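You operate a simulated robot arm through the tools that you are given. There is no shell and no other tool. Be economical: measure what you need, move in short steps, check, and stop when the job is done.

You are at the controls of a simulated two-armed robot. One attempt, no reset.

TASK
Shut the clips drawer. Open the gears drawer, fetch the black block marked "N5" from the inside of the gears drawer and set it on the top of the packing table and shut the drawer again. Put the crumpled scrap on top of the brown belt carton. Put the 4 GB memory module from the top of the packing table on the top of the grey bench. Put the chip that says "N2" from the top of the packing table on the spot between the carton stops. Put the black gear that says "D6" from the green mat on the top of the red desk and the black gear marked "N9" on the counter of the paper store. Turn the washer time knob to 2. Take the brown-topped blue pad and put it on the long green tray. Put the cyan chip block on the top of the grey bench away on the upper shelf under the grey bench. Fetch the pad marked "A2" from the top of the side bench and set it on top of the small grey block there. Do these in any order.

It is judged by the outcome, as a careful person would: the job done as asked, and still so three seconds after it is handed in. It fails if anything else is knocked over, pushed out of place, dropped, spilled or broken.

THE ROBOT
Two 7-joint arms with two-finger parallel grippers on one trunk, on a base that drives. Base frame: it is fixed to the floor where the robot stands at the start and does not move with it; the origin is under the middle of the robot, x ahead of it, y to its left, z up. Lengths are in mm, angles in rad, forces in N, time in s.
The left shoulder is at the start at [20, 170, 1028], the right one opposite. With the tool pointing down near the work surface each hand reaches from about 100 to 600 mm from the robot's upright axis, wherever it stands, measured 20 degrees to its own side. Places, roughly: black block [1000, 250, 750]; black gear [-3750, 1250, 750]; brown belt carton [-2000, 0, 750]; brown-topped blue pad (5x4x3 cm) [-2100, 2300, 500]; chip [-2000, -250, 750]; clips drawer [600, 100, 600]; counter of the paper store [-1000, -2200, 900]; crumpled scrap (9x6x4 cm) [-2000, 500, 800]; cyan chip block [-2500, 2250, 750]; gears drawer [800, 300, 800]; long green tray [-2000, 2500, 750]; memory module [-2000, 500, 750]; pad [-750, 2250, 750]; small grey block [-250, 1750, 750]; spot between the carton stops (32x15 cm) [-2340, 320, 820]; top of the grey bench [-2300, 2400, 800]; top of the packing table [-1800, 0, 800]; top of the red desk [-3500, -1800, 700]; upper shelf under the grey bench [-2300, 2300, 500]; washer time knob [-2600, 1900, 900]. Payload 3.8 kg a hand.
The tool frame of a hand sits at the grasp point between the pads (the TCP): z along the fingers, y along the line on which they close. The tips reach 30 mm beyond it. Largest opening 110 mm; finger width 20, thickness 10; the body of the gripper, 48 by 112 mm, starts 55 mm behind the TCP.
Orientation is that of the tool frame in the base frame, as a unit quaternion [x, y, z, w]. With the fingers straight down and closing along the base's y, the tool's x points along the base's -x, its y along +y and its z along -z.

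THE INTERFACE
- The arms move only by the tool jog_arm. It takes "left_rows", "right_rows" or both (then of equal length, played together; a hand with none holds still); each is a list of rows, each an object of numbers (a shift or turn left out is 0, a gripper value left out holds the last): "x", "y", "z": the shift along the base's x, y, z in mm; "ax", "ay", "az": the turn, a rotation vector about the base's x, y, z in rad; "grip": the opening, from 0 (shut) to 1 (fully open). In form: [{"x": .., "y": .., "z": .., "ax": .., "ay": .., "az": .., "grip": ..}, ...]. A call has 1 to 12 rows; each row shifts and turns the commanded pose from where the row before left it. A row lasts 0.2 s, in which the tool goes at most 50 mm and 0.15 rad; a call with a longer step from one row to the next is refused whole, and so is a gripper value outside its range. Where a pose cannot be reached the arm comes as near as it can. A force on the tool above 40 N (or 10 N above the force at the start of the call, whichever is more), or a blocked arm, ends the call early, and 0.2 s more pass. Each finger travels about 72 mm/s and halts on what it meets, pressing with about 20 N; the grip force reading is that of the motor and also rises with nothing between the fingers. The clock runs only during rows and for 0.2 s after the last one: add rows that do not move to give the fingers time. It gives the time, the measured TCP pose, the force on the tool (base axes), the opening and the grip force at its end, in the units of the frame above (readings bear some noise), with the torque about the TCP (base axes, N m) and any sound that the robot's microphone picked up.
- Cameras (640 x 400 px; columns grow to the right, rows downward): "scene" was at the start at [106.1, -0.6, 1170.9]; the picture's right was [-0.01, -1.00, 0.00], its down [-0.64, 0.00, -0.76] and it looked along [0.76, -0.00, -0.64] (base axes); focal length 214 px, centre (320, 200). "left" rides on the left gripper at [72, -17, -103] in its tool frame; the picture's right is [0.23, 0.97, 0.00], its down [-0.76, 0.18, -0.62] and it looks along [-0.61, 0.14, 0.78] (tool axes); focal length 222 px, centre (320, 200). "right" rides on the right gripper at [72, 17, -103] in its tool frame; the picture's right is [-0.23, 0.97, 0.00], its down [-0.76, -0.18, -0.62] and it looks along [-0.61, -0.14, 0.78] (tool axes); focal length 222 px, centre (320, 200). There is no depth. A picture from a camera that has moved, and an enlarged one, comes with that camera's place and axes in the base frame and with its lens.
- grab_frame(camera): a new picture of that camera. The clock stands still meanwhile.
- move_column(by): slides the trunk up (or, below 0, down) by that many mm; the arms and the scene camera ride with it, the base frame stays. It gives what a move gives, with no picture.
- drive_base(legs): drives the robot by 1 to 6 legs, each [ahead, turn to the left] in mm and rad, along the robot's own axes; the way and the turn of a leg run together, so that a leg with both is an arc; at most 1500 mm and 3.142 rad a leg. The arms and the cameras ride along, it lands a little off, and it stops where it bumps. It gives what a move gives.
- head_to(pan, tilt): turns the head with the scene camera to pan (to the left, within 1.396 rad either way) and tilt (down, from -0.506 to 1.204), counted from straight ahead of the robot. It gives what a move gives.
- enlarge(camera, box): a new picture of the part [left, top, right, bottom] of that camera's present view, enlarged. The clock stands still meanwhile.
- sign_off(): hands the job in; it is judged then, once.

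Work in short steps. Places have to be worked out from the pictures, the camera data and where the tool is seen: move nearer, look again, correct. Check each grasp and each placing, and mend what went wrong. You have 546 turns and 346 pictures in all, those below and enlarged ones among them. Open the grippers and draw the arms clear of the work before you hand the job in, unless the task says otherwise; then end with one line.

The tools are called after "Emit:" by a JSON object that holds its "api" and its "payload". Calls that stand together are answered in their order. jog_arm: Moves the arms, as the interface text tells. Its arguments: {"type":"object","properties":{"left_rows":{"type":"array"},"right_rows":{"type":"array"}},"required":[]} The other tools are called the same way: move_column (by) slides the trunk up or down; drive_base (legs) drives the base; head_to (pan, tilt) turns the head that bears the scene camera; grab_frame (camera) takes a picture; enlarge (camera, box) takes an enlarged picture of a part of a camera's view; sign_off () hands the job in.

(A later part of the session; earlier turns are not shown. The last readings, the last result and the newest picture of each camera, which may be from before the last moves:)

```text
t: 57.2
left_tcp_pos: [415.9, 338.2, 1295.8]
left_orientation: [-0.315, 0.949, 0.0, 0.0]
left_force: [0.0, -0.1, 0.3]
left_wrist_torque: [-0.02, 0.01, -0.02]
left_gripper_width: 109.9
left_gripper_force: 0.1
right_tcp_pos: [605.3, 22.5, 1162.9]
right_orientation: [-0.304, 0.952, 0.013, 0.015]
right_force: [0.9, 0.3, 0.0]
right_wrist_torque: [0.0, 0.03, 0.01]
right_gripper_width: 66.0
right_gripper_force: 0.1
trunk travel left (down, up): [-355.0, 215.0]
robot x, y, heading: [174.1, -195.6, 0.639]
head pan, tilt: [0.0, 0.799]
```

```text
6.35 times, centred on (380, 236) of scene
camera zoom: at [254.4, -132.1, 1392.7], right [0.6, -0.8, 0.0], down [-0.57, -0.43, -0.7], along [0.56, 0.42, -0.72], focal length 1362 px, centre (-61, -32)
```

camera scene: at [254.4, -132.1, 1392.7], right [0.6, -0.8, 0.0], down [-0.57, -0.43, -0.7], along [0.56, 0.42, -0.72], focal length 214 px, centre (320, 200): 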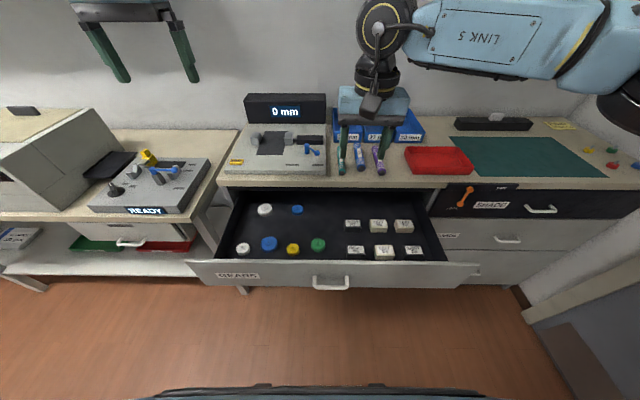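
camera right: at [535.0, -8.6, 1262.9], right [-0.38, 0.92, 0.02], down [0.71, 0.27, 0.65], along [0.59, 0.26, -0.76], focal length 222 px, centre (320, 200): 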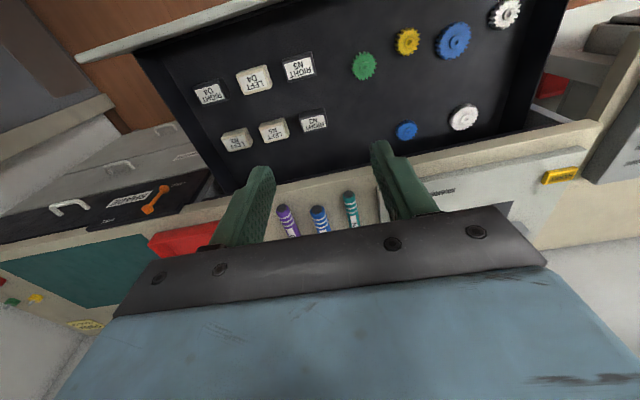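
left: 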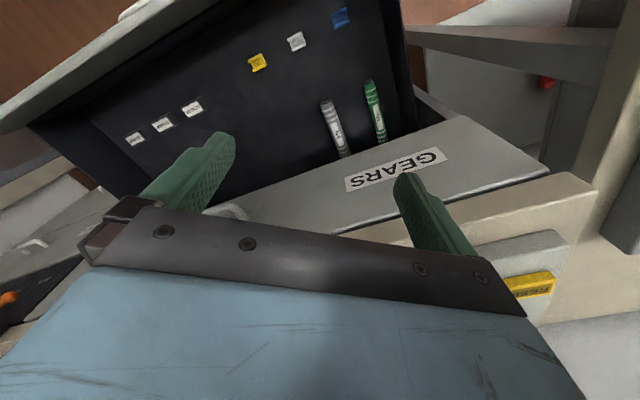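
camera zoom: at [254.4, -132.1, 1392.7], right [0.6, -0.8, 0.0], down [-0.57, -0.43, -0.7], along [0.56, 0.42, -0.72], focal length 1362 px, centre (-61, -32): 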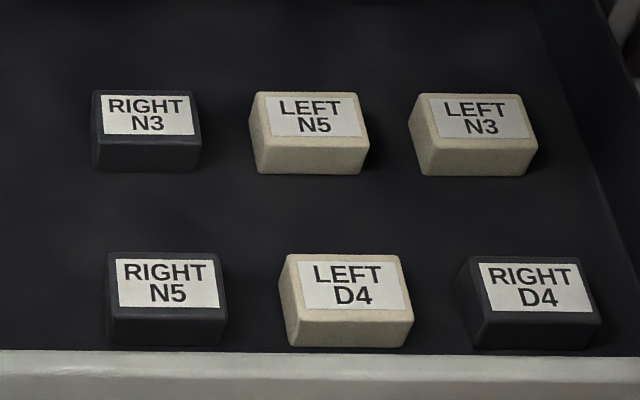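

The target is the black "RIGHT N5" block, triangulated at about [621, -4] with its top at z 781. I'll turn the tool 90° so it closes front to back, level it, and come down to z 900 above the block.

Emit:
{"api": "jog_arm", "payload": {"right_rows": [{"ax": -0.034, "ay": 0.02, "grip": 0.75}, {"az": 0.1428, "x": 8, "y": -13}, {"az": 0.1428, "x": 8, "y": -13}, {"az": 0.1428, "z": -29}, {"az": 0.1428, "z": -29}, {"az": 0.1428, "z": -29}, {"az": 0.1428, "z": -29}, {"az": 0.1428, "z": -29}, {"az": 0.1428, "z": -29}, {"az": 0.1428, "z": -29}, {"az": 0.1428, "z": -29}, {"az": 0.1428, "z": -29}]}}

Emit:
{"api": "grab_frame", "payload": {"camera": "right"}}

Emit:
{"api": "grab_frame", "payload": {"camera": "scene"}}

```text
t: 59.8
left_tcp_pos: [416.3, 338.2, 1296.5]
left_orientation: [-0.315, 0.949, 0.0, -0.001]
left_force: [-0.4, 0.5, -0.1]
left_wrist_torque: [0.01, 0.02, 0.01]
left_gripper_width: 110.1
left_gripper_force: 0.1
right_tcp_pos: [622.4, -3.3, 1018.1]
right_orientation: [0.724, -0.69, -0.001, -0.001]
right_force: [0.0, -0.7, 0.3]
right_wrist_torque: [-0.03, -0.01, -0.04]
right_gripper_width: 82.4
right_gripper_force: 0.0
right hand out of reach, approached as far as the arm can: row 9, 10, 11, 12
trunk travel left (down, up): [-355.0, 215.0]
robot x, y, heading: [177.3, -194.2, 0.64]
head pan, tilt: [0.0, 0.799]
```

```text
314 pictures are left
camera right: at [608.8, -76.5, 1120.2], right [-0.98, 0.18, 0.0], down [0.14, 0.77, 0.63], along [0.11, 0.62, -0.78], focal length 222 px, centre (320, 200)
```

right: 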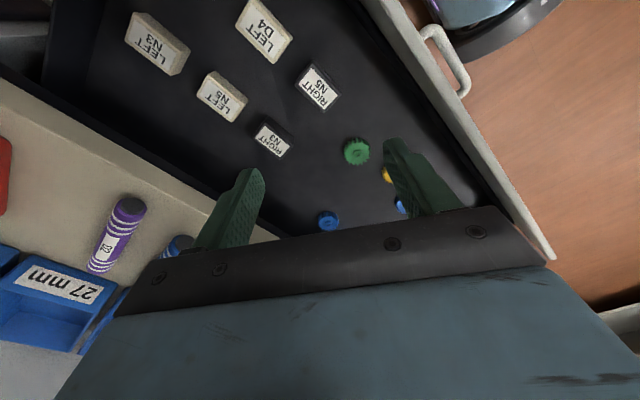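

```text
313 pictures are left
camera scene: at [254.0, -132.4, 1392.7], right [0.6, -0.8, 0.0], down [-0.57, -0.43, -0.7], along [0.56, 0.42, -0.72], focal length 214 px, centre (320, 200)
```

scene: 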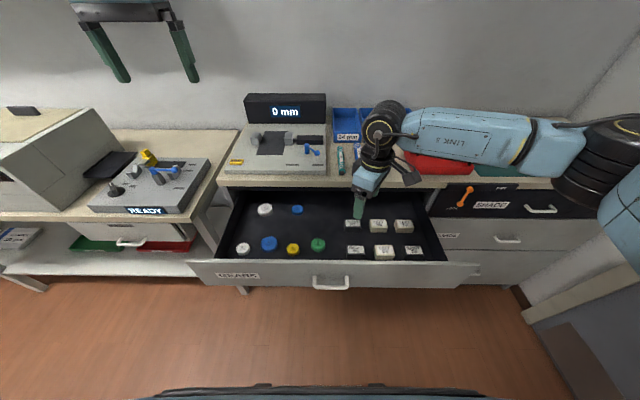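

The trunk is too high for this reach. I'll lower it 115 mm and then finish the yaw (about 0.55 rad more).

Emit:
{"api": "move_column", "payload": {"by": -115}}

Emit:
{"api": "jog_arm", "payload": {"right_rows": [{"az": 0.14}, {"az": 0.14}, {"az": 0.14}, {"az": 0.14}, {}]}}

Emit:
{"api": "grab_frame", "payload": {"camera": "right"}}

```text
t: 61.2
left_tcp_pos: [416.3, 336.4, 1181.4]
left_orientation: [-0.315, 0.949, 0.0, 0.0]
left_force: [-0.6, 0.1, 1.0]
left_wrist_torque: [0.01, -0.01, 0.05]
left_gripper_width: 110.0
left_gripper_force: 0.0
right_tcp_pos: [621.8, -3.0, 903.2]
right_orientation: [0.723, -0.691, -0.001, -0.002]
right_force: [-0.9, -0.2, 0.0]
right_wrist_torque: [-0.02, 0.0, -0.05]
right_gripper_width: 82.5
right_gripper_force: 0.1
trunk travel left (down, up): [-240.0, 330.0]
robot x, y, heading: [173.2, -190.6, 0.643]
head pan, tilt: [0.0, 0.799]
```

```text
t: 62.4
left_tcp_pos: [416.0, 338.4, 1180.9]
left_orientation: [-0.315, 0.949, 0.0, -0.001]
left_force: [0.5, -0.2, -0.2]
left_wrist_torque: [0.02, 0.02, 0.02]
left_gripper_width: 110.0
left_gripper_force: 0.0
right_tcp_pos: [622.7, -3.3, 902.1]
right_orientation: [0.724, -0.69, -0.001, -0.001]
right_force: [0.4, 0.1, 0.0]
right_wrist_torque: [-0.01, 0.01, 0.0]
right_gripper_width: 82.4
right_gripper_force: 0.1
right hand out of reach, approached as far as the arm can: row 1, 2, 3, 4
trunk travel left (down, up): [-240.0, 330.0]
robot x, y, heading: [169.2, -188.5, 0.643]
head pan, tilt: [0.0, 0.799]
```

```text
312 pictures are left
camera right: at [608.8, -76.5, 1005.2], right [-0.98, 0.18, 0.0], down [0.14, 0.77, 0.63], along [0.11, 0.61, -0.78], focal length 222 px, centre (320, 200)
```

right: 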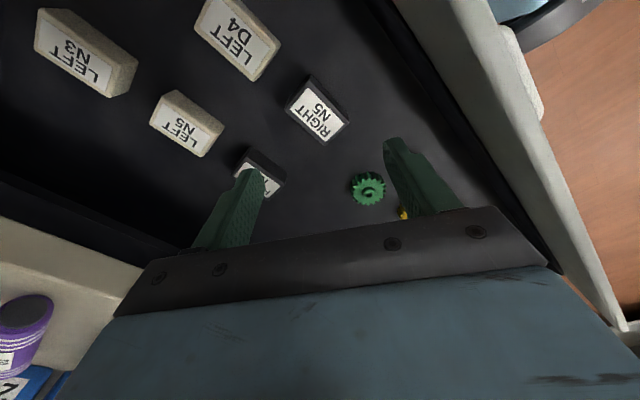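

The wrist has hit its yaw limit this way. I'll turn the other way instead (−2.56 rad total), raising slightly for clearance.

Emit:
{"api": "jog_arm", "payload": {"right_rows": [{"az": -0.15, "z": 10}, {"az": -0.15, "z": 10}, {"az": -0.15, "z": 10}, {"az": -0.15, "z": 10}, {"az": -0.15, "z": 10}, {"az": -0.15}, {"az": -0.15}, {"az": -0.15}, {"az": -0.15}, {"az": -0.15}, {"az": -0.15}, {"az": -0.15}]}}

Emit:
{"api": "jog_arm", "payload": {"right_rows": [{"az": -0.15}, {"az": -0.15}, {"az": -0.15}, {"az": -0.15}, {"az": -0.15}, {}]}}

Emit:
{"api": "grab_frame", "payload": {"camera": "right"}}

```text
t: 65.0
left_tcp_pos: [415.9, 337.3, 1181.1]
left_orientation: [-0.315, 0.949, 0.0, 0.0]
left_force: [0.5, -0.4, -0.2]
left_wrist_torque: [0.0, 0.04, 0.0]
left_gripper_width: 110.0
left_gripper_force: 0.1
right_tcp_pos: [621.9, -4.9, 952.3]
right_orientation: [0.092, 0.996, 0.0, 0.002]
right_force: [-0.3, -0.2, -0.4]
right_wrist_torque: [-0.01, -0.04, -0.01]
right_gripper_width: 82.4
right_gripper_force: 0.2
trunk travel left (down, up): [-240.0, 330.0]
robot x, y, heading: [171.4, -193.6, 0.638]
head pan, tilt: [0.0, 0.799]
```

```text
t: 66.4
left_tcp_pos: [416.3, 337.4, 1181.1]
left_orientation: [-0.315, 0.949, -0.001, 0.001]
left_force: [-0.5, -0.9, -0.4]
left_wrist_torque: [0.0, -0.01, 0.01]
left_gripper_width: 110.0
left_gripper_force: 0.1
right_tcp_pos: [621.8, -2.5, 952.2]
right_orientation: [0.45, 0.893, 0.0, 0.001]
right_force: [1.1, -0.5, -0.7]
right_wrist_torque: [0.01, -0.02, 0.02]
right_gripper_width: 82.4
right_gripper_force: 0.1
trunk travel left (down, up): [-240.0, 330.0]
robot x, y, heading: [172.4, -196.0, 0.639]
head pan, tilt: [0.0, 0.799]
```

```text
311 pictures are left
camera right: at [592.6, 65.6, 1055.2], right [0.92, 0.4, 0.0], down [0.31, -0.72, 0.63], along [0.25, -0.57, -0.78], focal length 222 px, centre (320, 200)
```

right: 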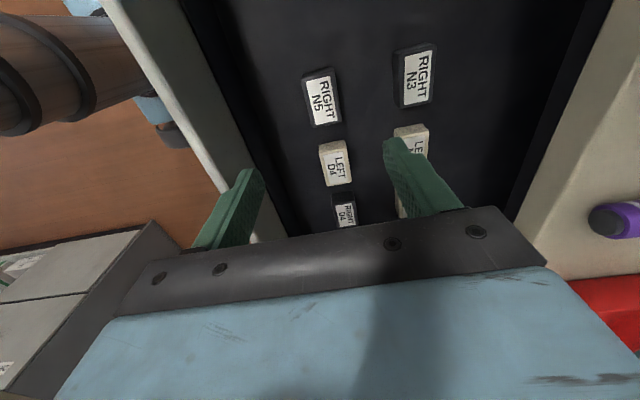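

The yaw matches the drawer and the block is directly under the TCP (about [622, -1]). I'll descend to TCP z ≈ 786 and check.

Emit:
{"api": "jog_arm", "payload": {"right_rows": [{"z": -40}, {"z": -40}, {"z": -40}, {"z": -25, "y": 1.5}, {"z": -21}, {}]}}

Emit:
{"api": "grab_frame", "payload": {"camera": "right"}}

```text
t: 67.8
left_tcp_pos: [416.3, 337.6, 1181.2]
left_orientation: [-0.315, 0.949, 0.0, 0.0]
left_force: [-0.5, 0.5, -0.9]
left_wrist_torque: [0.0, -0.01, 0.02]
left_gripper_width: 110.1
left_gripper_force: 0.0
right_tcp_pos: [622.1, -2.3, 786.1]
right_orientation: [0.448, 0.894, -0.001, 0.002]
right_force: [0.7, 0.0, 0.4]
right_wrist_torque: [0.02, 0.01, 0.04]
right_gripper_width: 82.4
right_gripper_force: 0.1
trunk travel left (down, up): [-240.0, 330.0]
robot x, y, heading: [170.4, -193.9, 0.637]
head pan, tilt: [0.0, 0.799]
```

```text
310 pictures are left
camera right: at [593.0, 66.3, 889.5], right [0.92, 0.4, 0.0], down [0.31, -0.72, 0.63], along [0.25, -0.57, -0.78], focal length 222 px, centre (320, 200)
```

right: 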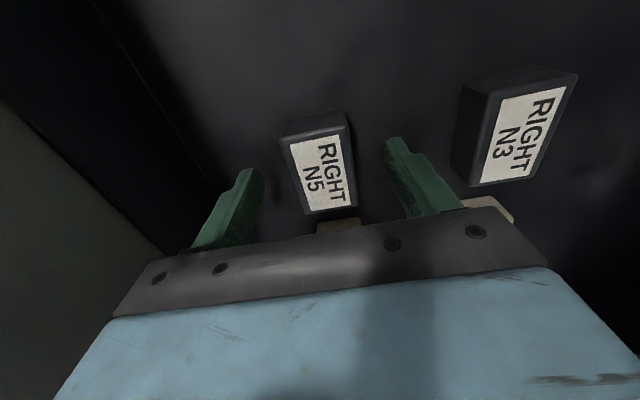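

The block sits between the fingers. I'll lower 12 mm more for grip depth and close.

Emit:
{"api": "jog_arm", "payload": {"right_rows": [{"z": -6, "y": 3}, {"z": -6}, {"grip": 0.1}, {}, {}, {}]}}

Emit:
{"api": "grab_frame", "payload": {"camera": "right"}}

```text
t: 69.2
left_tcp_pos: [416.4, 336.9, 1181.8]
left_orientation: [-0.314, 0.949, -0.001, 0.001]
left_force: [0.5, -0.7, -0.2]
left_wrist_torque: [-0.02, 0.03, 0.02]
left_gripper_width: 110.0
left_gripper_force: 0.0
right_tcp_pos: [623.1, 0.8, 775.2]
right_orientation: [0.449, 0.893, -0.001, 0.002]
right_force: [0.4, -0.6, 0.6]
right_wrist_torque: [0.0, -0.01, 0.04]
right_gripper_width: 39.2
right_gripper_force: 19.8
trunk travel left (down, up): [-240.0, 330.0]
robot x, y, heading: [175.7, -191.9, 0.641]
head pan, tilt: [0.0, 0.799]
```

```text
309 pictures are left
camera right: at [593.0, 69.9, 877.6], right [0.92, 0.4, 0.0], down [0.31, -0.72, 0.63], along [0.25, -0.57, -0.78], focal length 222 px, centre (320, 200)
```

right: 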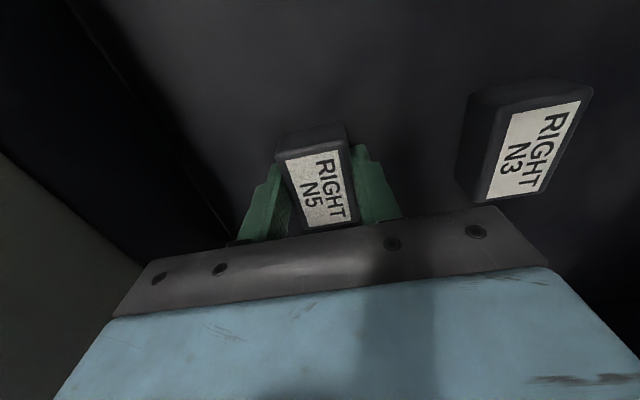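

Grasped at 39 mm. Lifting it straight out.

Emit:
{"api": "jog_arm", "payload": {"right_rows": [{"z": 30}, {"z": 40}, {"z": 40}, {"z": 40}, {"z": 40}, {"z": 40}, {}]}}

Emit:
{"api": "grab_frame", "payload": {"camera": "scene"}}

```text
t: 70.8
left_tcp_pos: [415.6, 337.3, 1182.3]
left_orientation: [-0.314, 0.949, -0.001, 0.0]
left_force: [0.7, 0.7, 0.0]
left_wrist_torque: [-0.02, 0.01, -0.01]
left_gripper_width: 110.0
left_gripper_force: 0.1
right_tcp_pos: [622.2, 1.0, 1004.4]
right_orientation: [0.449, 0.893, -0.001, 0.001]
right_force: [0.3, 1.2, -0.3]
right_wrist_torque: [-0.03, -0.02, -0.03]
right_gripper_width: 39.2
right_gripper_force: 20.0
trunk travel left (down, up): [-240.0, 330.0]
robot x, y, heading: [174.2, -193.3, 0.641]
head pan, tilt: [0.0, 0.799]
```

```text
308 pictures are left
camera scene: at [254.2, -132.4, 1277.7], right [0.6, -0.8, 0.0], down [-0.57, -0.43, -0.7], along [0.56, 0.42, -0.72], focal length 214 px, centre (320, 200)
```

scene: 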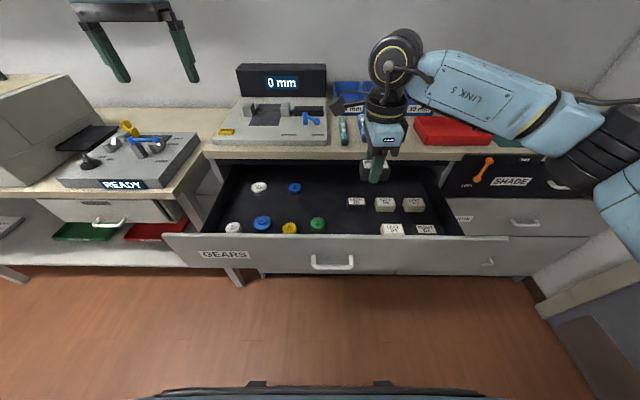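

The block is clear of the drawer. I'll retract the right hand with it, back off 200 mm, then prepare the left hand to push the drawer shut.

Emit:
{"api": "jog_arm", "payload": {"right_rows": [{"x": -20, "y": -40, "z": 10}, {"x": -20, "y": -40, "z": 10}, {"x": -20, "y": -40, "z": 10}, {"x": -20, "y": -40, "z": 10}, {"x": -20, "y": -40, "z": 10}, {}]}}

Emit:
{"api": "drive_base", "payload": {"legs": [[-200, 0]]}}

Emit:
{"api": "jog_arm", "payload": {"left_rows": [{"x": 11, "y": -44, "z": -20, "ax": 0.0894, "ay": -0.1204, "grip": 0}, {"x": 11, "y": -44, "z": -20, "ax": 0.0894, "ay": -0.1204}, {"x": 11, "y": -44, "z": -20, "ax": 0.0894, "ay": -0.1204}, {"x": 11, "y": -44, "z": -20, "ax": 0.0894, "ay": -0.1204}, {"x": 11, "y": -44, "z": -20, "ax": 0.0894, "ay": -0.1204}, {"z": -45, "ax": 0.0894, "ay": -0.1204}, {"z": -45, "ax": 0.0894, "ay": -0.1204}, {"z": -45}, {"z": -45}, {"z": -32}, {}]}}

Emit:
{"api": "grab_frame", "payload": {"camera": "scene"}}

```text
t: 72.2
left_tcp_pos: [415.8, 336.4, 1180.5]
left_orientation: [-0.315, 0.949, -0.001, -0.001]
left_force: [-1.2, 0.4, 0.6]
left_wrist_torque: [0.03, -0.03, 0.02]
left_gripper_width: 110.3
left_gripper_force: 0.0
right_tcp_pos: [521.5, -199.2, 1053.2]
right_orientation: [0.449, 0.893, -0.002, 0.001]
right_force: [-0.1, 1.0, -1.2]
right_wrist_torque: [-0.01, -0.01, 0.02]
right_gripper_width: 39.4
right_gripper_force: 20.3
trunk travel left (down, up): [-240.0, 330.0]
robot x, y, heading: [171.9, -197.3, 0.636]
head pan, tilt: [0.0, 0.799]
```

```text
t: 73.8
left_tcp_pos: [257.3, 218.0, 1181.8]
left_orientation: [-0.314, 0.949, 0.0, 0.0]
left_force: [-0.4, -0.9, 0.5]
left_wrist_torque: [0.04, -0.06, 0.01]
left_gripper_width: 110.1
left_gripper_force: 0.0
right_tcp_pos: [362.5, -318.9, 1053.6]
right_orientation: [0.449, 0.894, -0.001, 0.001]
right_force: [-0.8, 1.0, -0.4]
right_wrist_torque: [-0.02, -0.05, 0.02]
right_gripper_width: 39.1
right_gripper_force: 20.0
trunk travel left (down, up): [-240.0, 330.0]
robot x, y, heading: [10.4, -314.0, 0.641]
head pan, tilt: [0.0, 0.799]
```

```text
t: 76.2
left_tcp_pos: [311.9, -1.8, 870.3]
left_orientation: [-0.272, 0.822, 0.157, 0.476]
left_force: [-0.1, -0.4, -0.3]
left_wrist_torque: [0.01, 0.01, 0.01]
left_gripper_width: 0.1
left_gripper_force: 19.6
right_tcp_pos: [362.2, -318.5, 1053.9]
right_orientation: [0.449, 0.894, -0.001, 0.001]
right_force: [-0.5, -0.2, -0.5]
right_wrist_torque: [-0.01, 0.0, 0.01]
right_gripper_width: 39.1
right_gripper_force: 19.9
trunk travel left (down, up): [-240.0, 330.0]
robot x, y, heading: [11.7, -309.0, 0.64]
head pan, tilt: [0.0, 0.799]
```

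```text
307 pictures are left
camera scene: at [94.9, -251.1, 1277.8], right [0.6, -0.8, 0.0], down [-0.58, -0.43, -0.7], along [0.56, 0.42, -0.72], focal length 214 px, centre (320, 200)
```

scene: 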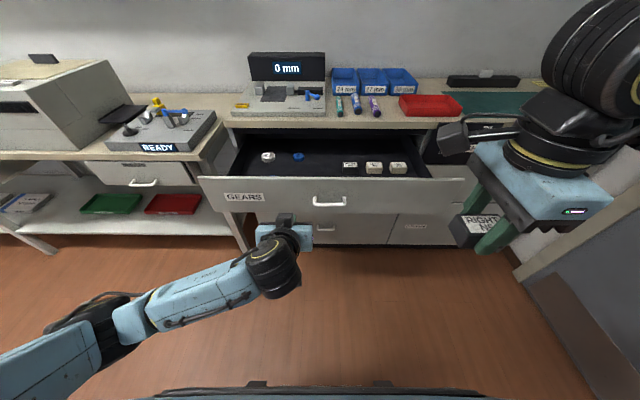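

The left fingertips face the drawer, left of its handle. I'll push with the arm first and check.

Emit:
{"api": "jog_arm", "payload": {"left_rows": [{"x": 18, "y": -24}, {"x": 32, "y": 23.6}, {"x": 32, "y": 23.6}, {"x": 16.1, "y": 11.9}, {"x": 16.1, "y": 11.9}, {"x": 16.1, "y": 11.9}, {"x": 16.1, "y": 11.9}, {"x": 16.1, "y": 11.9}, {"x": 16.1, "y": 11.9}, {}]}}

Emit:
{"api": "drive_base", "payload": {"legs": [[120, 0]]}}

Emit:
{"api": "grab_frame", "payload": {"camera": "scene"}}

```text
t: 78.4
left_tcp_pos: [491.2, 93.1, 869.9]
left_orientation: [-0.272, 0.821, 0.157, 0.476]
left_force: [-0.4, -0.3, -0.2]
left_wrist_torque: [-0.01, 0.0, 0.02]
left_gripper_width: 0.2
left_gripper_force: 19.9
right_tcp_pos: [363.1, -318.6, 1053.0]
right_orientation: [0.449, 0.893, -0.001, 0.002]
right_force: [1.0, 0.0, -0.1]
right_wrist_torque: [-0.03, -0.01, 0.0]
right_gripper_width: 39.2
right_gripper_force: 19.7
trunk travel left (down, up): [-240.0, 330.0]
robot x, y, heading: [15.0, -310.6, 0.643]
head pan, tilt: [0.0, 0.799]
```

```text
t: 79.7
left_tcp_pos: [586.6, 164.9, 868.1]
left_orientation: [-0.273, 0.822, 0.157, 0.475]
left_force: [-0.2, -0.6, 0.2]
left_wrist_torque: [0.04, -0.02, 0.01]
left_gripper_width: 0.0
left_gripper_force: 20.1
right_tcp_pos: [459.7, -246.8, 1053.0]
right_orientation: [0.449, 0.893, -0.001, 0.001]
right_force: [-0.3, -0.3, -0.7]
right_wrist_torque: [0.0, 0.03, 0.03]
right_gripper_width: 39.5
right_gripper_force: 20.4
trunk travel left (down, up): [-240.0, 330.0]
robot x, y, heading: [110.0, -239.2, 0.641]
head pan, tilt: [0.0, 0.799]
```

```text
306 pictures are left
camera scene: at [191.1, -179.5, 1277.6], right [0.6, -0.8, 0.0], down [-0.58, -0.43, -0.7], along [0.56, 0.42, -0.72], focal length 214 px, centre (320, 200)
```

scene: 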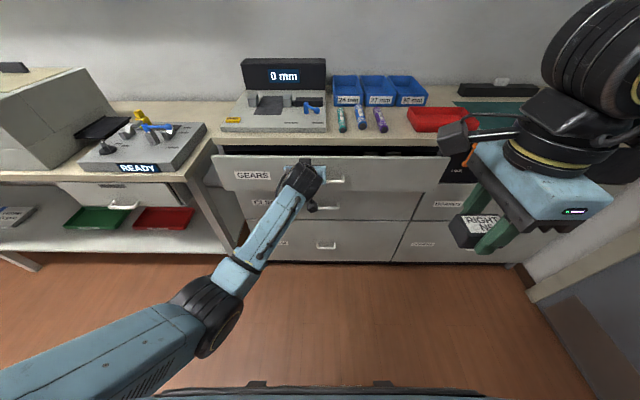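

The drawer is nearly shut, with about 70 mm left. I'll finish with the arm in small steps until it stops.

Emit:
{"api": "jog_arm", "payload": {"left_rows": [{"x": 16.1, "y": 11.9}, {"x": 16.1, "y": 11.9}, {"x": 12, "y": 9}, {"x": 12, "y": 9}, {"x": 8, "y": 6}, {"x": 8, "y": 6}, {"x": 8, "y": 6}]}}

Emit:
{"api": "grab_frame", "payload": {"camera": "scene"}}

```text
t: 81.0
left_tcp_pos: [647.4, 209.6, 869.8]
left_orientation: [-0.274, 0.823, 0.157, 0.472]
left_force: [-33.5, -16.5, 13.7]
left_wrist_torque: [0.16, -0.16, 0.22]
left_gripper_width: 0.1
left_gripper_force: 20.7
right_tcp_pos: [452.5, -249.1, 1055.8]
right_orientation: [0.448, 0.894, 0.001, 0.002]
right_force: [1.2, -0.9, -0.3]
right_wrist_torque: [0.0, -0.02, 0.0]
right_gripper_width: 39.3
right_gripper_force: 20.2
trunk travel left (down, up): [-240.0, 330.0]
robot x, y, heading: [104.8, -243.2, 0.643]
head pan, tilt: [0.0, 0.799]
stopped in row 6 (left hand): the force on the tool passed its limit at 55 N (the readings are from after the stop); the commanded pose is now the measured one
```

```text
305 pictures are left
camera scene: at [184.1, -183.1, 1278.4], right [0.6, -0.8, 0.0], down [-0.57, -0.43, -0.7], along [0.56, 0.42, -0.71], focal length 214 px, centre (320, 200)
```

scene: 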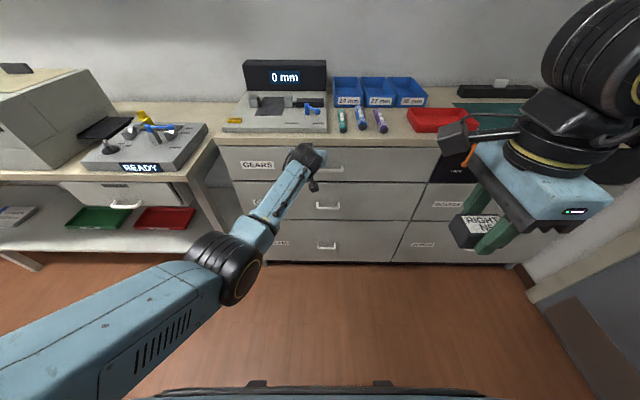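

Both drawers are shut flush. I'll retract the left arm and untilt it.

Emit:
{"api": "jog_arm", "payload": {"left_rows": [{"x": -32, "y": -23.6}, {"x": -32, "y": -23.6}, {"x": -32, "y": -23.6}, {"x": -32, "y": -23.6}, {"x": -32, "y": -23.6, "z": 20}, {"z": 40, "ax": -0.0894, "ay": 0.1204}, {"z": 40, "ax": -0.0894, "ay": 0.1204}, {"z": 40, "ax": -0.0894, "ay": 0.1204}, {"z": 40, "ax": -0.0894, "ay": 0.1204}, {"z": 20, "ax": -0.0894, "ay": 0.1204}, {"x": -20, "y": 25, "ax": -0.0894, "ay": 0.1204}, {"x": -20, "y": 25, "ax": -0.0894, "ay": 0.1204}]}}

Emit:
{"api": "drive_base", "payload": {"legs": [[-350, 0], [0, 1.5]]}}

Emit:
{"api": "head_to", "payload": {"pan": 0, "tilt": 0.35}}

Emit:
{"api": "grab_frame", "payload": {"camera": "scene"}}

```text
t: 83.5
left_tcp_pos: [534.6, 184.6, 1013.8]
left_orientation: [-0.314, 0.949, -0.001, -0.006]
left_force: [0.4, 0.6, -0.3]
left_wrist_torque: [-0.05, -0.04, 0.0]
left_gripper_width: 0.2
left_gripper_force: 19.8
left hand out of reach, approached as far as the arm can: row 9, 10, 11, 12
right_tcp_pos: [458.5, -245.9, 1053.4]
right_orientation: [0.449, 0.894, -0.001, 0.002]
right_force: [-0.4, -1.2, -0.2]
right_wrist_torque: [0.0, 0.02, -0.04]
right_gripper_width: 39.2
right_gripper_force: 20.0
trunk travel left (down, up): [-240.0, 330.0]
robot x, y, heading: [106.6, -242.9, 0.642]
head pan, tilt: [0.0, 0.799]
```

```text
t: 89.5
left_tcp_pos: [-567.3, 3.7, 1014.5]
left_orientation: [0.878, -0.479, 0.004, 0.004]
left_force: [-0.3, -0.2, 0.0]
left_wrist_torque: [0.01, -0.01, 0.0]
left_gripper_width: 0.0
left_gripper_force: 19.7
right_tcp_pos: [-142.9, -102.1, 1053.0]
right_orientation: [-0.281, 0.96, 0.001, 0.002]
right_force: [0.4, 0.3, -0.9]
right_wrist_torque: [0.0, 0.01, -0.06]
right_gripper_width: 39.3
right_gripper_force: 20.0
trunk travel left (down, up): [-240.0, 330.0]
robot x, y, heading: [-174.4, -451.0, 2.142]
head pan, tilt: [0.0, 0.799]
```

```text
t: 90.4
left_tcp_pos: [-568.3, 5.2, 1014.3]
left_orientation: [0.878, -0.479, 0.004, 0.005]
left_force: [0.2, -1.1, 0.5]
left_wrist_torque: [-0.01, -0.03, -0.01]
left_gripper_width: 0.0
left_gripper_force: 19.8
right_tcp_pos: [-142.2, -101.6, 1053.9]
right_orientation: [-0.281, 0.96, 0.0, 0.002]
right_force: [0.8, -1.0, 0.1]
right_wrist_torque: [0.01, -0.01, 0.0]
right_gripper_width: 39.1
right_gripper_force: 19.6
trunk travel left (down, up): [-240.0, 330.0]
robot x, y, heading: [-174.7, -454.6, 2.142]
head pan, tilt: [0.0, 0.351]
```

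```text
304 pictures are left
camera scene: at [-234.6, -354.2, 1317.3], right [0.84, 0.54, 0.0], down [0.19, -0.29, -0.94], along [-0.51, 0.79, -0.34], focal length 214 px, centre (320, 200)
```

scene: 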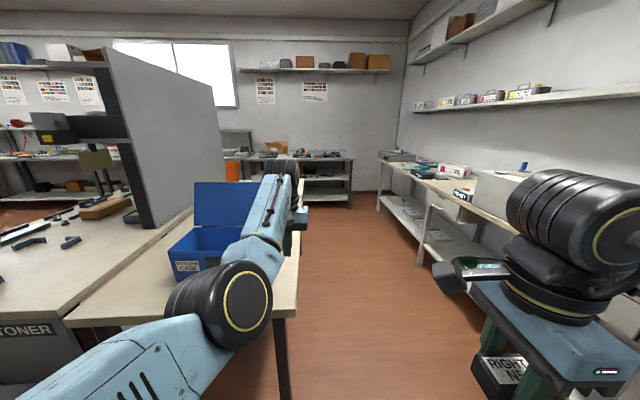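

There's a table with a blue bin on my left, close to the left hand. I'll retract the left hand first, then look around.

Emit:
{"api": "jog_arm", "payload": {"left_rows": [{"z": 30}, {"z": 30}, {"x": 3, "y": -41}, {"x": 3, "y": -41}, {"x": 3, "y": -41}, {"x": 3, "y": -41}, {"x": 3, "y": -41}, {"x": 3, "y": -41}, {}]}}

Emit:
{"api": "head_to", "payload": {"pan": 1.0, "tilt": 0.35}}

Emit:
{"api": "grab_frame", "payload": {"camera": "scene"}}

```text
t: 92.4
left_tcp_pos: [-671.4, -73.3, 1095.3]
left_orientation: [0.878, -0.479, 0.004, 0.004]
left_force: [-0.1, -0.8, 0.0]
left_wrist_torque: [-0.04, 0.0, 0.01]
left_gripper_width: 0.0
left_gripper_force: 20.6
left hand out of reach, approached as far as the arm can: row 3, 4, 5, 6, 7, 8
right_tcp_pos: [-142.5, -101.1, 1053.1]
right_orientation: [-0.282, 0.959, 0.0, 0.002]
right_force: [0.3, 0.3, -1.1]
right_wrist_torque: [0.01, 0.01, 0.0]
right_gripper_width: 39.2
right_gripper_force: 19.6
trunk travel left (down, up): [-240.0, 330.0]
robot x, y, heading: [-175.1, -448.9, 2.144]
head pan, tilt: [0.0, 0.351]
```

```text
t: 93.7
left_tcp_pos: [-670.3, -72.0, 1094.5]
left_orientation: [0.878, -0.479, 0.004, 0.004]
left_force: [-1.1, -0.1, 0.2]
left_wrist_torque: [-0.01, 0.02, -0.02]
left_gripper_width: 0.0
left_gripper_force: 20.2
right_tcp_pos: [-142.2, -102.1, 1054.1]
right_orientation: [-0.281, 0.96, 0.001, 0.002]
right_force: [0.4, 0.2, -0.8]
right_wrist_torque: [-0.05, -0.03, 0.01]
right_gripper_width: 39.3
right_gripper_force: 19.7
trunk travel left (down, up): [-240.0, 330.0]
robot x, y, heading: [-172.9, -447.3, 2.145]
head pan, tilt: [1.0, 0.351]
```

```text
303 pictures are left
camera scene: at [-277.2, -432.6, 1317.4], right [0.0, 1.0, 0.0], down [0.34, 0.0, -0.94], along [-0.94, 0.0, -0.34], focal length 214 px, centre (320, 200)
```

scene: 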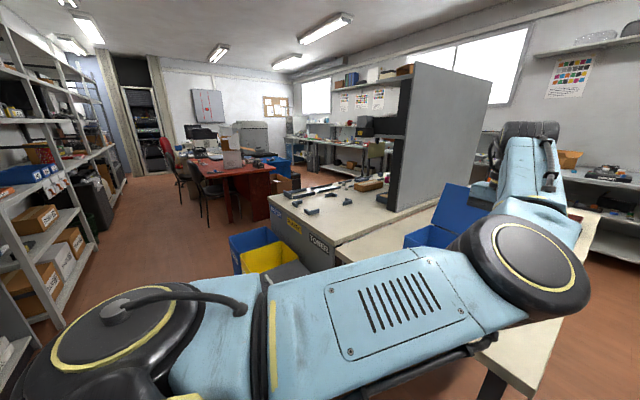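

The left arm is too high relative to the shoulder to fold back. I'll raise the trunk 150 mm and then bring the left hand down and back relative to it.

Emit:
{"api": "move_column", "payload": {"by": 150}}

Emit:
{"api": "jog_arm", "payload": {"left_rows": [{"z": -45}, {"z": -45}, {"z": -45}, {"x": 22, "y": -34}, {"x": 22, "y": -34}, {"x": 22, "y": -34}, {"x": 22, "y": -34}, {}]}}

Emit:
{"api": "grab_frame", "payload": {"camera": "scene"}}

```text
t: 95.4
left_tcp_pos: [-672.2, -71.4, 1244.7]
left_orientation: [0.878, -0.479, 0.005, 0.003]
left_force: [-0.3, -0.9, 0.4]
left_wrist_torque: [0.02, -0.01, 0.0]
left_gripper_width: 0.3
left_gripper_force: 19.7
right_tcp_pos: [-141.6, -101.2, 1205.0]
right_orientation: [-0.282, 0.96, 0.0, 0.002]
right_force: [0.5, -0.1, -0.4]
right_wrist_torque: [0.0, -0.03, -0.02]
right_gripper_width: 39.4
right_gripper_force: 20.2
trunk travel left (down, up): [-390.0, 180.0]
robot x, y, heading: [-172.8, -447.1, 2.138]
head pan, tilt: [1.0, 0.351]
```

```text
t: 97.2
left_tcp_pos: [-678.0, -147.0, 1059.2]
left_orientation: [0.878, -0.479, 0.004, 0.005]
left_force: [-0.6, 0.7, 0.1]
left_wrist_torque: [0.0, -0.04, -0.01]
left_gripper_width: 0.0
left_gripper_force: 20.2
left hand out of reach, approached as far as the arm can: row 4, 5, 6, 7
right_tcp_pos: [-142.3, -101.1, 1203.7]
right_orientation: [-0.282, 0.959, 0.001, 0.003]
right_force: [-0.3, -0.3, -0.4]
right_wrist_torque: [0.01, -0.02, 0.0]
right_gripper_width: 39.3
right_gripper_force: 20.2
trunk travel left (down, up): [-390.0, 180.0]
robot x, y, heading: [-172.8, -452.3, 2.144]
head pan, tilt: [1.0, 0.351]
```

```text
302 pictures are left
camera scene: at [-277.0, -432.5, 1467.4], right [0.0, 1.0, 0.0], down [0.34, 0.0, -0.94], along [-0.94, 0.0, -0.34], focal length 214 px, centre (320, 200)
```

scene: 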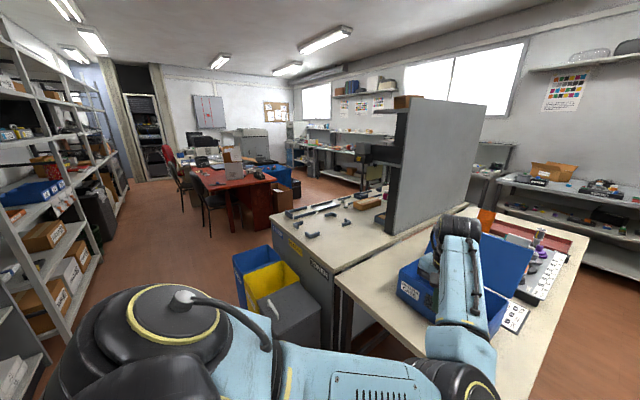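

The left arm keeps an awkward elbow branch. I'll turn right so it's over the open aisle, then try unwinding it with different motions.

Emit:
{"api": "drive_base", "payload": {"legs": [[0, -0.5]]}}

Emit:
{"api": "jog_arm", "payload": {"left_rows": [{"x": 40, "y": 0, "z": -20}, {"x": 40, "y": 0, "z": -20}, {"x": 40, "y": 0, "z": -20}, {"x": 0, "y": -40, "z": -20}, {"x": 0, "y": -40, "z": -20}, {"x": 0, "y": -40, "z": -20}, {}]}}

Emit:
{"api": "head_to", "payload": {"pan": 0.3, "tilt": 0.6}}

Emit:
{"api": "grab_frame", "payload": {"camera": "scene"}}

```text
t: 99.0
left_tcp_pos: [-470.6, 57.5, 1060.9]
left_orientation: [0.733, -0.681, 0.003, 0.005]
left_force: [-0.4, 1.1, -0.6]
left_wrist_torque: [0.01, -0.01, 0.0]
left_gripper_width: 0.0
left_gripper_force: 19.4
right_tcp_pos: [19.9, -157.3, 1205.0]
right_orientation: [-0.037, 0.999, 0.0, 0.002]
right_force: [0.6, 0.6, 0.2]
right_wrist_torque: [-0.01, 0.02, 0.0]
right_gripper_width: 39.4
right_gripper_force: 20.0
trunk travel left (down, up): [-390.0, 180.0]
robot x, y, heading: [-172.5, -450.6, 1.646]
head pan, tilt: [1.0, 0.351]
```

```text
t: 100.6
left_tcp_pos: [-367.9, -49.3, 925.6]
left_orientation: [0.736, -0.677, -0.006, 0.012]
left_force: [0.7, 0.2, 0.1]
left_wrist_torque: [-0.01, -0.02, 0.03]
left_gripper_width: 0.0
left_gripper_force: 19.8
left hand out of reach, approached as far as the arm can: row 1, 4, 5
right_tcp_pos: [20.5, -157.1, 1204.1]
right_orientation: [-0.036, 0.999, -0.001, 0.001]
right_force: [0.7, 0.3, -1.2]
right_wrist_torque: [0.02, -0.02, 0.04]
right_gripper_width: 39.2
right_gripper_force: 20.1
trunk travel left (down, up): [-390.0, 180.0]
robot x, y, heading: [-170.6, -447.8, 1.642]
head pan, tilt: [1.0, 0.351]
```

```text
t: 101.7
left_tcp_pos: [-366.4, -53.4, 924.9]
left_orientation: [0.735, -0.678, -0.004, 0.015]
left_force: [0.1, 0.0, 0.5]
left_wrist_torque: [0.0, 0.03, 0.0]
left_gripper_width: 0.0
left_gripper_force: 19.8
right_tcp_pos: [20.1, -158.8, 1203.3]
right_orientation: [-0.037, 0.999, 0.0, 0.001]
right_force: [0.7, 1.0, 0.2]
right_wrist_torque: [-0.03, 0.0, 0.01]
right_gripper_width: 39.3
right_gripper_force: 19.9
trunk travel left (down, up): [-390.0, 180.0]
robot x, y, heading: [-173.2, -446.8, 1.643]
head pan, tilt: [0.3, 0.6]
```

```text
301 pictures are left
camera scene: at [-206.7, -347.0, 1444.6], right [0.93, 0.37, 0.0], down [0.21, -0.53, -0.83], along [-0.3, 0.77, -0.56], focal length 214 px, centre (320, 200)
```

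scene: 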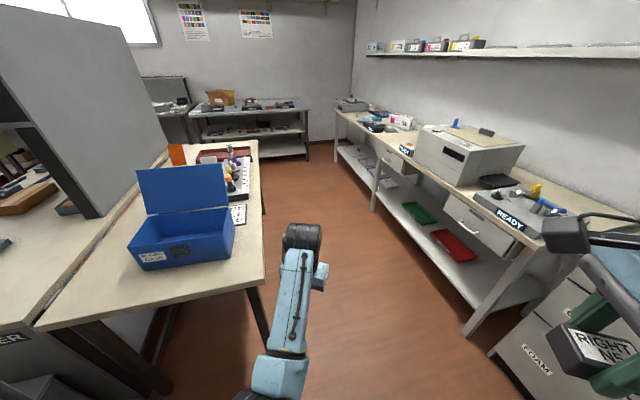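

The left arm folded back fine. The room's axes are turned about 0.63 rad from base; the side bench runs along the right wall. I'll drive to the middle of the aisle and then up it toward the side bench.

Emit:
{"api": "drive_base", "payload": {"legs": [[0, -0.6], [529, 0], [0, 1.158], [1300, 0]]}}

Emit:
{"api": "head_to", "payload": {"pan": -1.2, "tilt": 0.6}}

Emit:
{"api": "grab_frame", "payload": {"camera": "scene"}}

Emit:
{"api": "head_to", "payload": {"pan": 0.6, "tilt": 0.5}}

Emit:
{"api": "grab_frame", "payload": {"camera": "scene"}}

```text
t: 115.4
left_tcp_pos: [-1059.9, 1297.4, 924.5]
left_orientation: [0.894, -0.448, -0.001, 0.014]
left_force: [-0.8, -0.1, 0.0]
left_wrist_torque: [0.0, 0.0, 0.01]
left_gripper_width: 0.0
left_gripper_force: 19.8
right_tcp_pos: [-675.2, 1413.0, 1203.3]
right_orientation: [-0.312, 0.95, 0.001, 0.002]
right_force: [-1.5, 0.2, -0.3]
right_wrist_torque: [-0.01, 0.01, -0.02]
right_gripper_width: 39.5
right_gripper_force: 20.3
trunk travel left (down, up): [-390.0, 180.0]
robot x, y, heading: [-683.0, 1063.0, 2.208]
head pan, tilt: [0.3, 0.6]
```

```text
t: 117.0
left_tcp_pos: [-1061.2, 1296.0, 924.2]
left_orientation: [0.894, -0.448, -0.001, 0.016]
left_force: [-0.3, -0.5, 0.7]
left_wrist_torque: [0.01, -0.02, 0.03]
left_gripper_width: 0.1
left_gripper_force: 19.8
right_tcp_pos: [-676.1, 1413.0, 1203.8]
right_orientation: [-0.311, 0.95, 0.0, 0.002]
right_force: [0.7, 0.3, -1.2]
right_wrist_torque: [0.01, 0.04, 0.03]
right_gripper_width: 39.5
right_gripper_force: 19.7
trunk travel left (down, up): [-390.0, 180.0]
robot x, y, heading: [-682.6, 1063.4, 2.207]
head pan, tilt: [-1.201, 0.6]
```

```text
300 pictures are left
camera scene: at [-648.3, 1154.3, 1444.6], right [0.84, -0.54, 0.0], down [-0.3, -0.48, -0.83], along [0.44, 0.7, -0.56], focal length 214 px, centre (320, 200)
```

scene: 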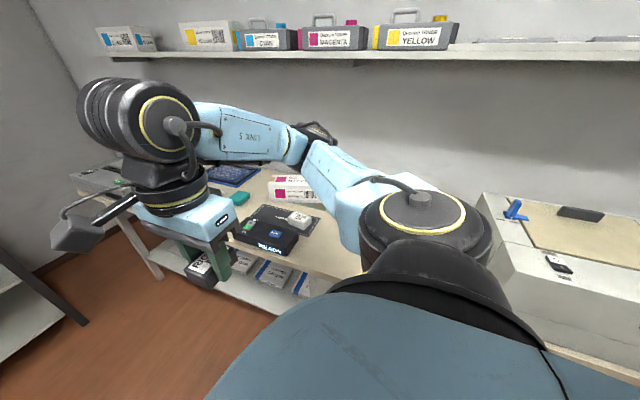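

```text
t: 118.8
left_tcp_pos: [-1061.2, 1296.9, 926.2]
left_orientation: [0.894, -0.448, -0.002, 0.016]
left_force: [-0.7, 0.2, 0.2]
left_wrist_torque: [0.03, 0.01, -0.03]
left_gripper_width: 0.0
left_gripper_force: 19.9
right_tcp_pos: [-674.6, 1413.1, 1204.1]
right_orientation: [-0.312, 0.95, 0.0, 0.002]
right_force: [0.3, 0.0, 0.1]
right_wrist_torque: [-0.01, 0.04, -0.03]
right_gripper_width: 39.2
right_gripper_force: 19.9
trunk travel left (down, up): [-390.0, 180.0]
robot x, y, heading: [-683.2, 1066.8, 2.207]
head pan, tilt: [0.6, 0.499]
```

```text
299 pictures are left
camera scene: at [-781.5, 1109.6, 1453.7], right [0.33, 0.94, 0.0], down [0.45, -0.16, -0.88], along [-0.83, 0.29, -0.48], focal length 214 px, centre (320, 200)
```

scene: 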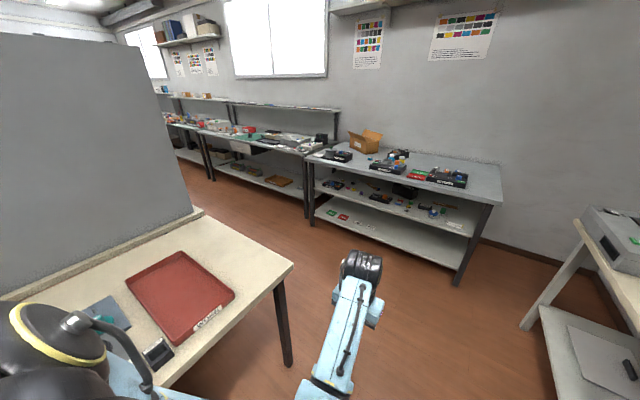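

Ahead is the grey bench; the side bench is to the right. I'll turn to face the side bench and look at it.

Emit:
{"api": "drive_base", "payload": {"legs": [[0, -1.578]]}}

Emit:
{"api": "head_to", "payload": {"pan": 0.2, "tilt": 0.6}}

Emit:
{"api": "grab_frame", "payload": {"camera": "scene"}}

```text
t: 123.1
left_tcp_pos: [-446.1, 1437.7, 924.0]
left_orientation: [-0.311, 0.95, 0.012, -0.011]
left_force: [-0.3, 0.1, -0.2]
left_wrist_torque: [-0.01, -0.03, 0.01]
left_gripper_width: 0.2
left_gripper_force: 19.6
right_tcp_pos: [-333.0, 1050.1, 1204.8]
right_orientation: [0.456, 0.89, 0.0, 0.001]
right_force: [0.1, -0.3, -0.1]
right_wrist_torque: [-0.01, 0.0, 0.04]
right_gripper_width: 39.1
right_gripper_force: 19.6
trunk travel left (down, up): [-390.0, 180.0]
robot x, y, heading: [-678.7, 1066.2, 0.622]
head pan, tilt: [0.6, 0.499]
```

```text
t: 124.0
left_tcp_pos: [-447.3, 1438.3, 925.4]
left_orientation: [-0.311, 0.95, 0.013, -0.01]
left_force: [-0.4, -0.2, -0.4]
left_wrist_torque: [-0.06, -0.04, 0.04]
left_gripper_width: 0.1
left_gripper_force: 20.2
right_tcp_pos: [-333.6, 1051.6, 1203.7]
right_orientation: [0.456, 0.89, -0.001, 0.002]
right_force: [0.1, 0.8, -0.3]
right_wrist_torque: [0.02, 0.01, 0.01]
right_gripper_width: 39.4
right_gripper_force: 20.4
trunk travel left (down, up): [-390.0, 180.0]
robot x, y, heading: [-681.5, 1064.1, 0.619]
head pan, tilt: [0.201, 0.6]
```

```text
298 pictures are left
camera scene: at [-606.2, 1140.0, 1444.6], right [0.74, -0.68, 0.0], down [-0.38, -0.42, -0.83], along [0.56, 0.61, -0.56], focal length 214 px, centre (320, 200)
```

scene: 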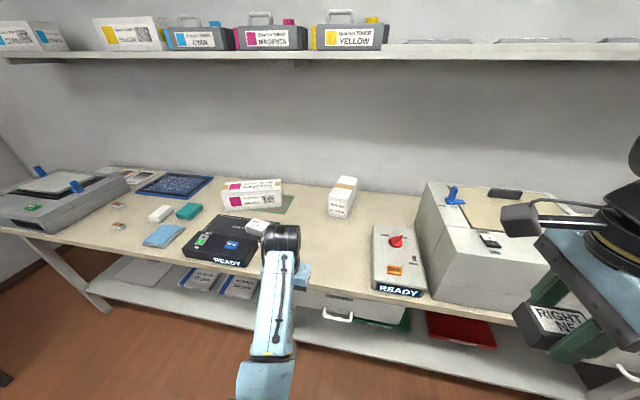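

Several pads lie at the bench's left end. I'll enlarge to read the marks.

Emit:
{"api": "enlarge", "payload": {"camera": "scene", "box": [90, 160, 300, 285]}}

Emit:
{"api": "enlarge", "payload": {"camera": "scene", "box": [300, 165, 440, 300]}}

```text
3.05 times, centred on (195, 222) of scene
camera zoom: at [-606.2, 1140.0, 1444.6], right [0.74, -0.68, 0.0], down [-0.38, -0.42, -0.83], along [0.56, 0.61, -0.56], focal length 654 px, centre (701, 131)
```

zoom: 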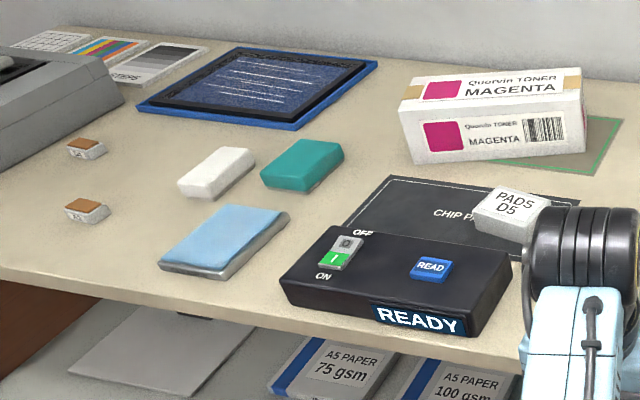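

```text
2.96 times, centred on (370, 232) of scene
camera zoom: at [-606.2, 1140.0, 1444.6], right [0.74, -0.68, 0.0], down [-0.38, -0.42, -0.83], along [0.56, 0.61, -0.56], focal length 636 px, centre (172, 104)
```

zoom: 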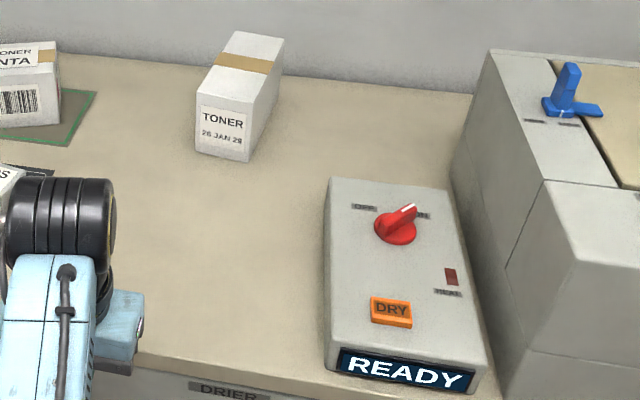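

The brown-topped small pads at the left end have side marks, and "PADS D5" is a light block by the chip plate. I'll drive up to the left end of the bench to read the marks.

Emit:
{"api": "drive_base", "payload": {"legs": [[0, 1.578], [880, 0], [0, -1.57], [200, 0]]}}

Emit:
{"api": "head_to", "payload": {"pan": 0.1, "tilt": 0.9}}

Emit:
{"api": "grab_frame", "payload": {"camera": "scene"}}

Emit:
{"api": "grab_frame", "payload": {"camera": "left"}}

```text
t: 137.4
left_tcp_pos: [-805.3, 2271.3, 924.7]
left_orientation: [-0.316, 0.949, 0.012, -0.012]
left_force: [-0.4, -1.2, 0.0]
left_wrist_torque: [-0.02, 0.05, 0.02]
left_gripper_width: 0.0
left_gripper_force: 19.8
right_tcp_pos: [-688.2, 1885.4, 1204.1]
right_orientation: [0.453, 0.892, -0.002, 0.001]
right_force: [0.4, -0.4, -1.1]
right_wrist_torque: [0.02, 0.06, -0.02]
right_gripper_width: 39.2
right_gripper_force: 19.7
trunk travel left (down, up): [-390.0, 180.0]
robot x, y, heading: [-1038.6, 1893.4, 0.633]
head pan, tilt: [0.201, 0.6]
```

```text
t: 138.2
left_tcp_pos: [-806.4, 2271.9, 924.4]
left_orientation: [-0.316, 0.949, 0.014, -0.01]
left_force: [0.8, 0.6, 0.1]
left_wrist_torque: [0.01, 0.01, 0.01]
left_gripper_width: 0.0
left_gripper_force: 19.8
right_tcp_pos: [-690.5, 1885.1, 1203.9]
right_orientation: [0.452, 0.892, 0.0, 0.001]
right_force: [-0.9, 0.3, -0.4]
right_wrist_torque: [0.0, 0.01, -0.01]
right_gripper_width: 39.2
right_gripper_force: 20.4
trunk travel left (down, up): [-390.0, 180.0]
robot x, y, heading: [-1044.4, 1891.7, 0.632]
head pan, tilt: [0.099, 0.901]
```

```text
295 pictures are left
camera scene: at [-966.0, 1956.6, 1419.9], right [0.67, -0.74, 0.0], down [-0.58, -0.52, -0.62], along [0.46, 0.42, -0.78], focal length 214 px, centre (320, 200)
```

scene: 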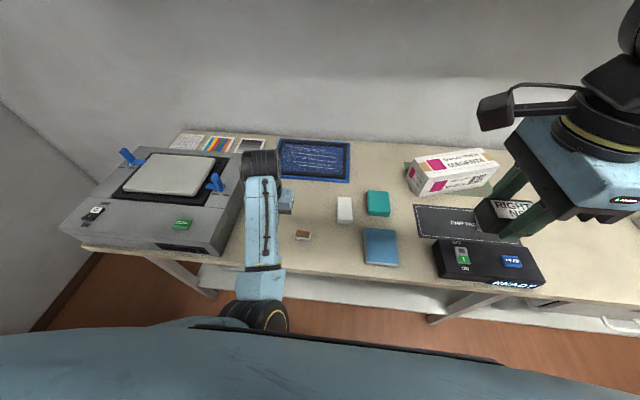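

```text
294 pictures are left
camera left: at [-851.7, 2212.7, 1028.3], right [-0.76, 0.64, 0.03], down [0.52, 0.59, 0.62], along [0.38, 0.49, -0.78], focal length 222 px, centre (320, 200)
```

left: 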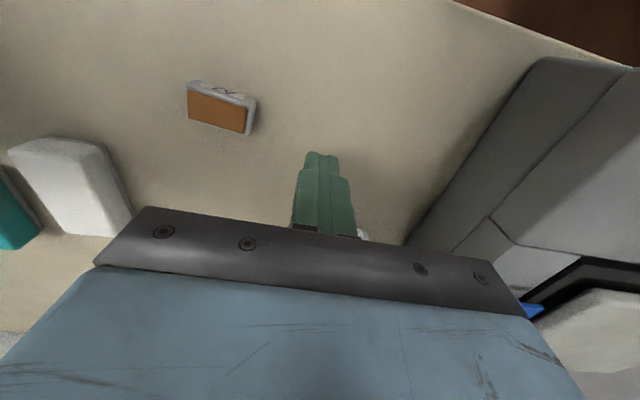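

The nearer small pad shows a mark on its front face. I'll enlarge it.

Emit:
{"api": "enlarge", "payload": {"camera": "left", "box": [170, 60, 290, 150]}}

Emit:
{"api": "enlarge", "payload": {"camera": "scene", "box": [270, 180, 350, 260]}}

```text
4.44 times, centred on (230, 105) of left
camera zoom: at [-851.7, 2212.7, 1028.3], right [-0.76, 0.64, 0.03], down [0.52, 0.59, 0.62], along [0.38, 0.49, -0.78], focal length 987 px, centre (720, 622)
```

zoom: 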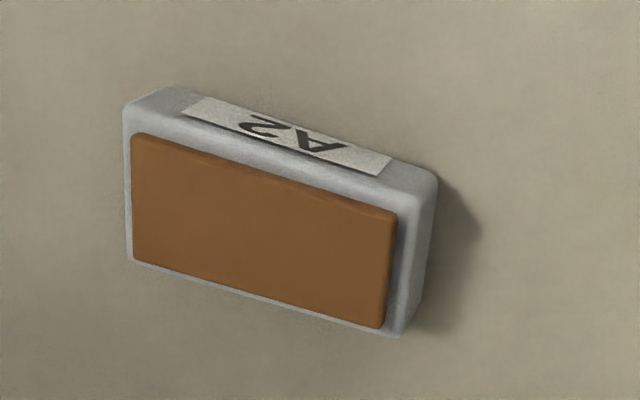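

```text
5.00 times, centred on (310, 220) of scene
camera zoom: at [-966.0, 1956.6, 1419.9], right [0.67, -0.74, 0.0], down [-0.58, -0.52, -0.62], along [0.46, 0.42, -0.78], focal length 1072 px, centre (370, 100)
```

zoom: 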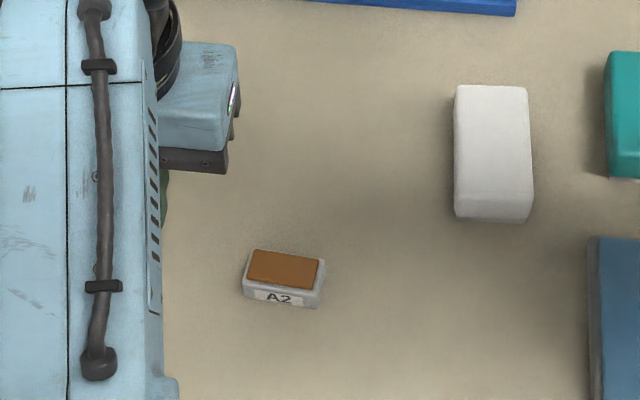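

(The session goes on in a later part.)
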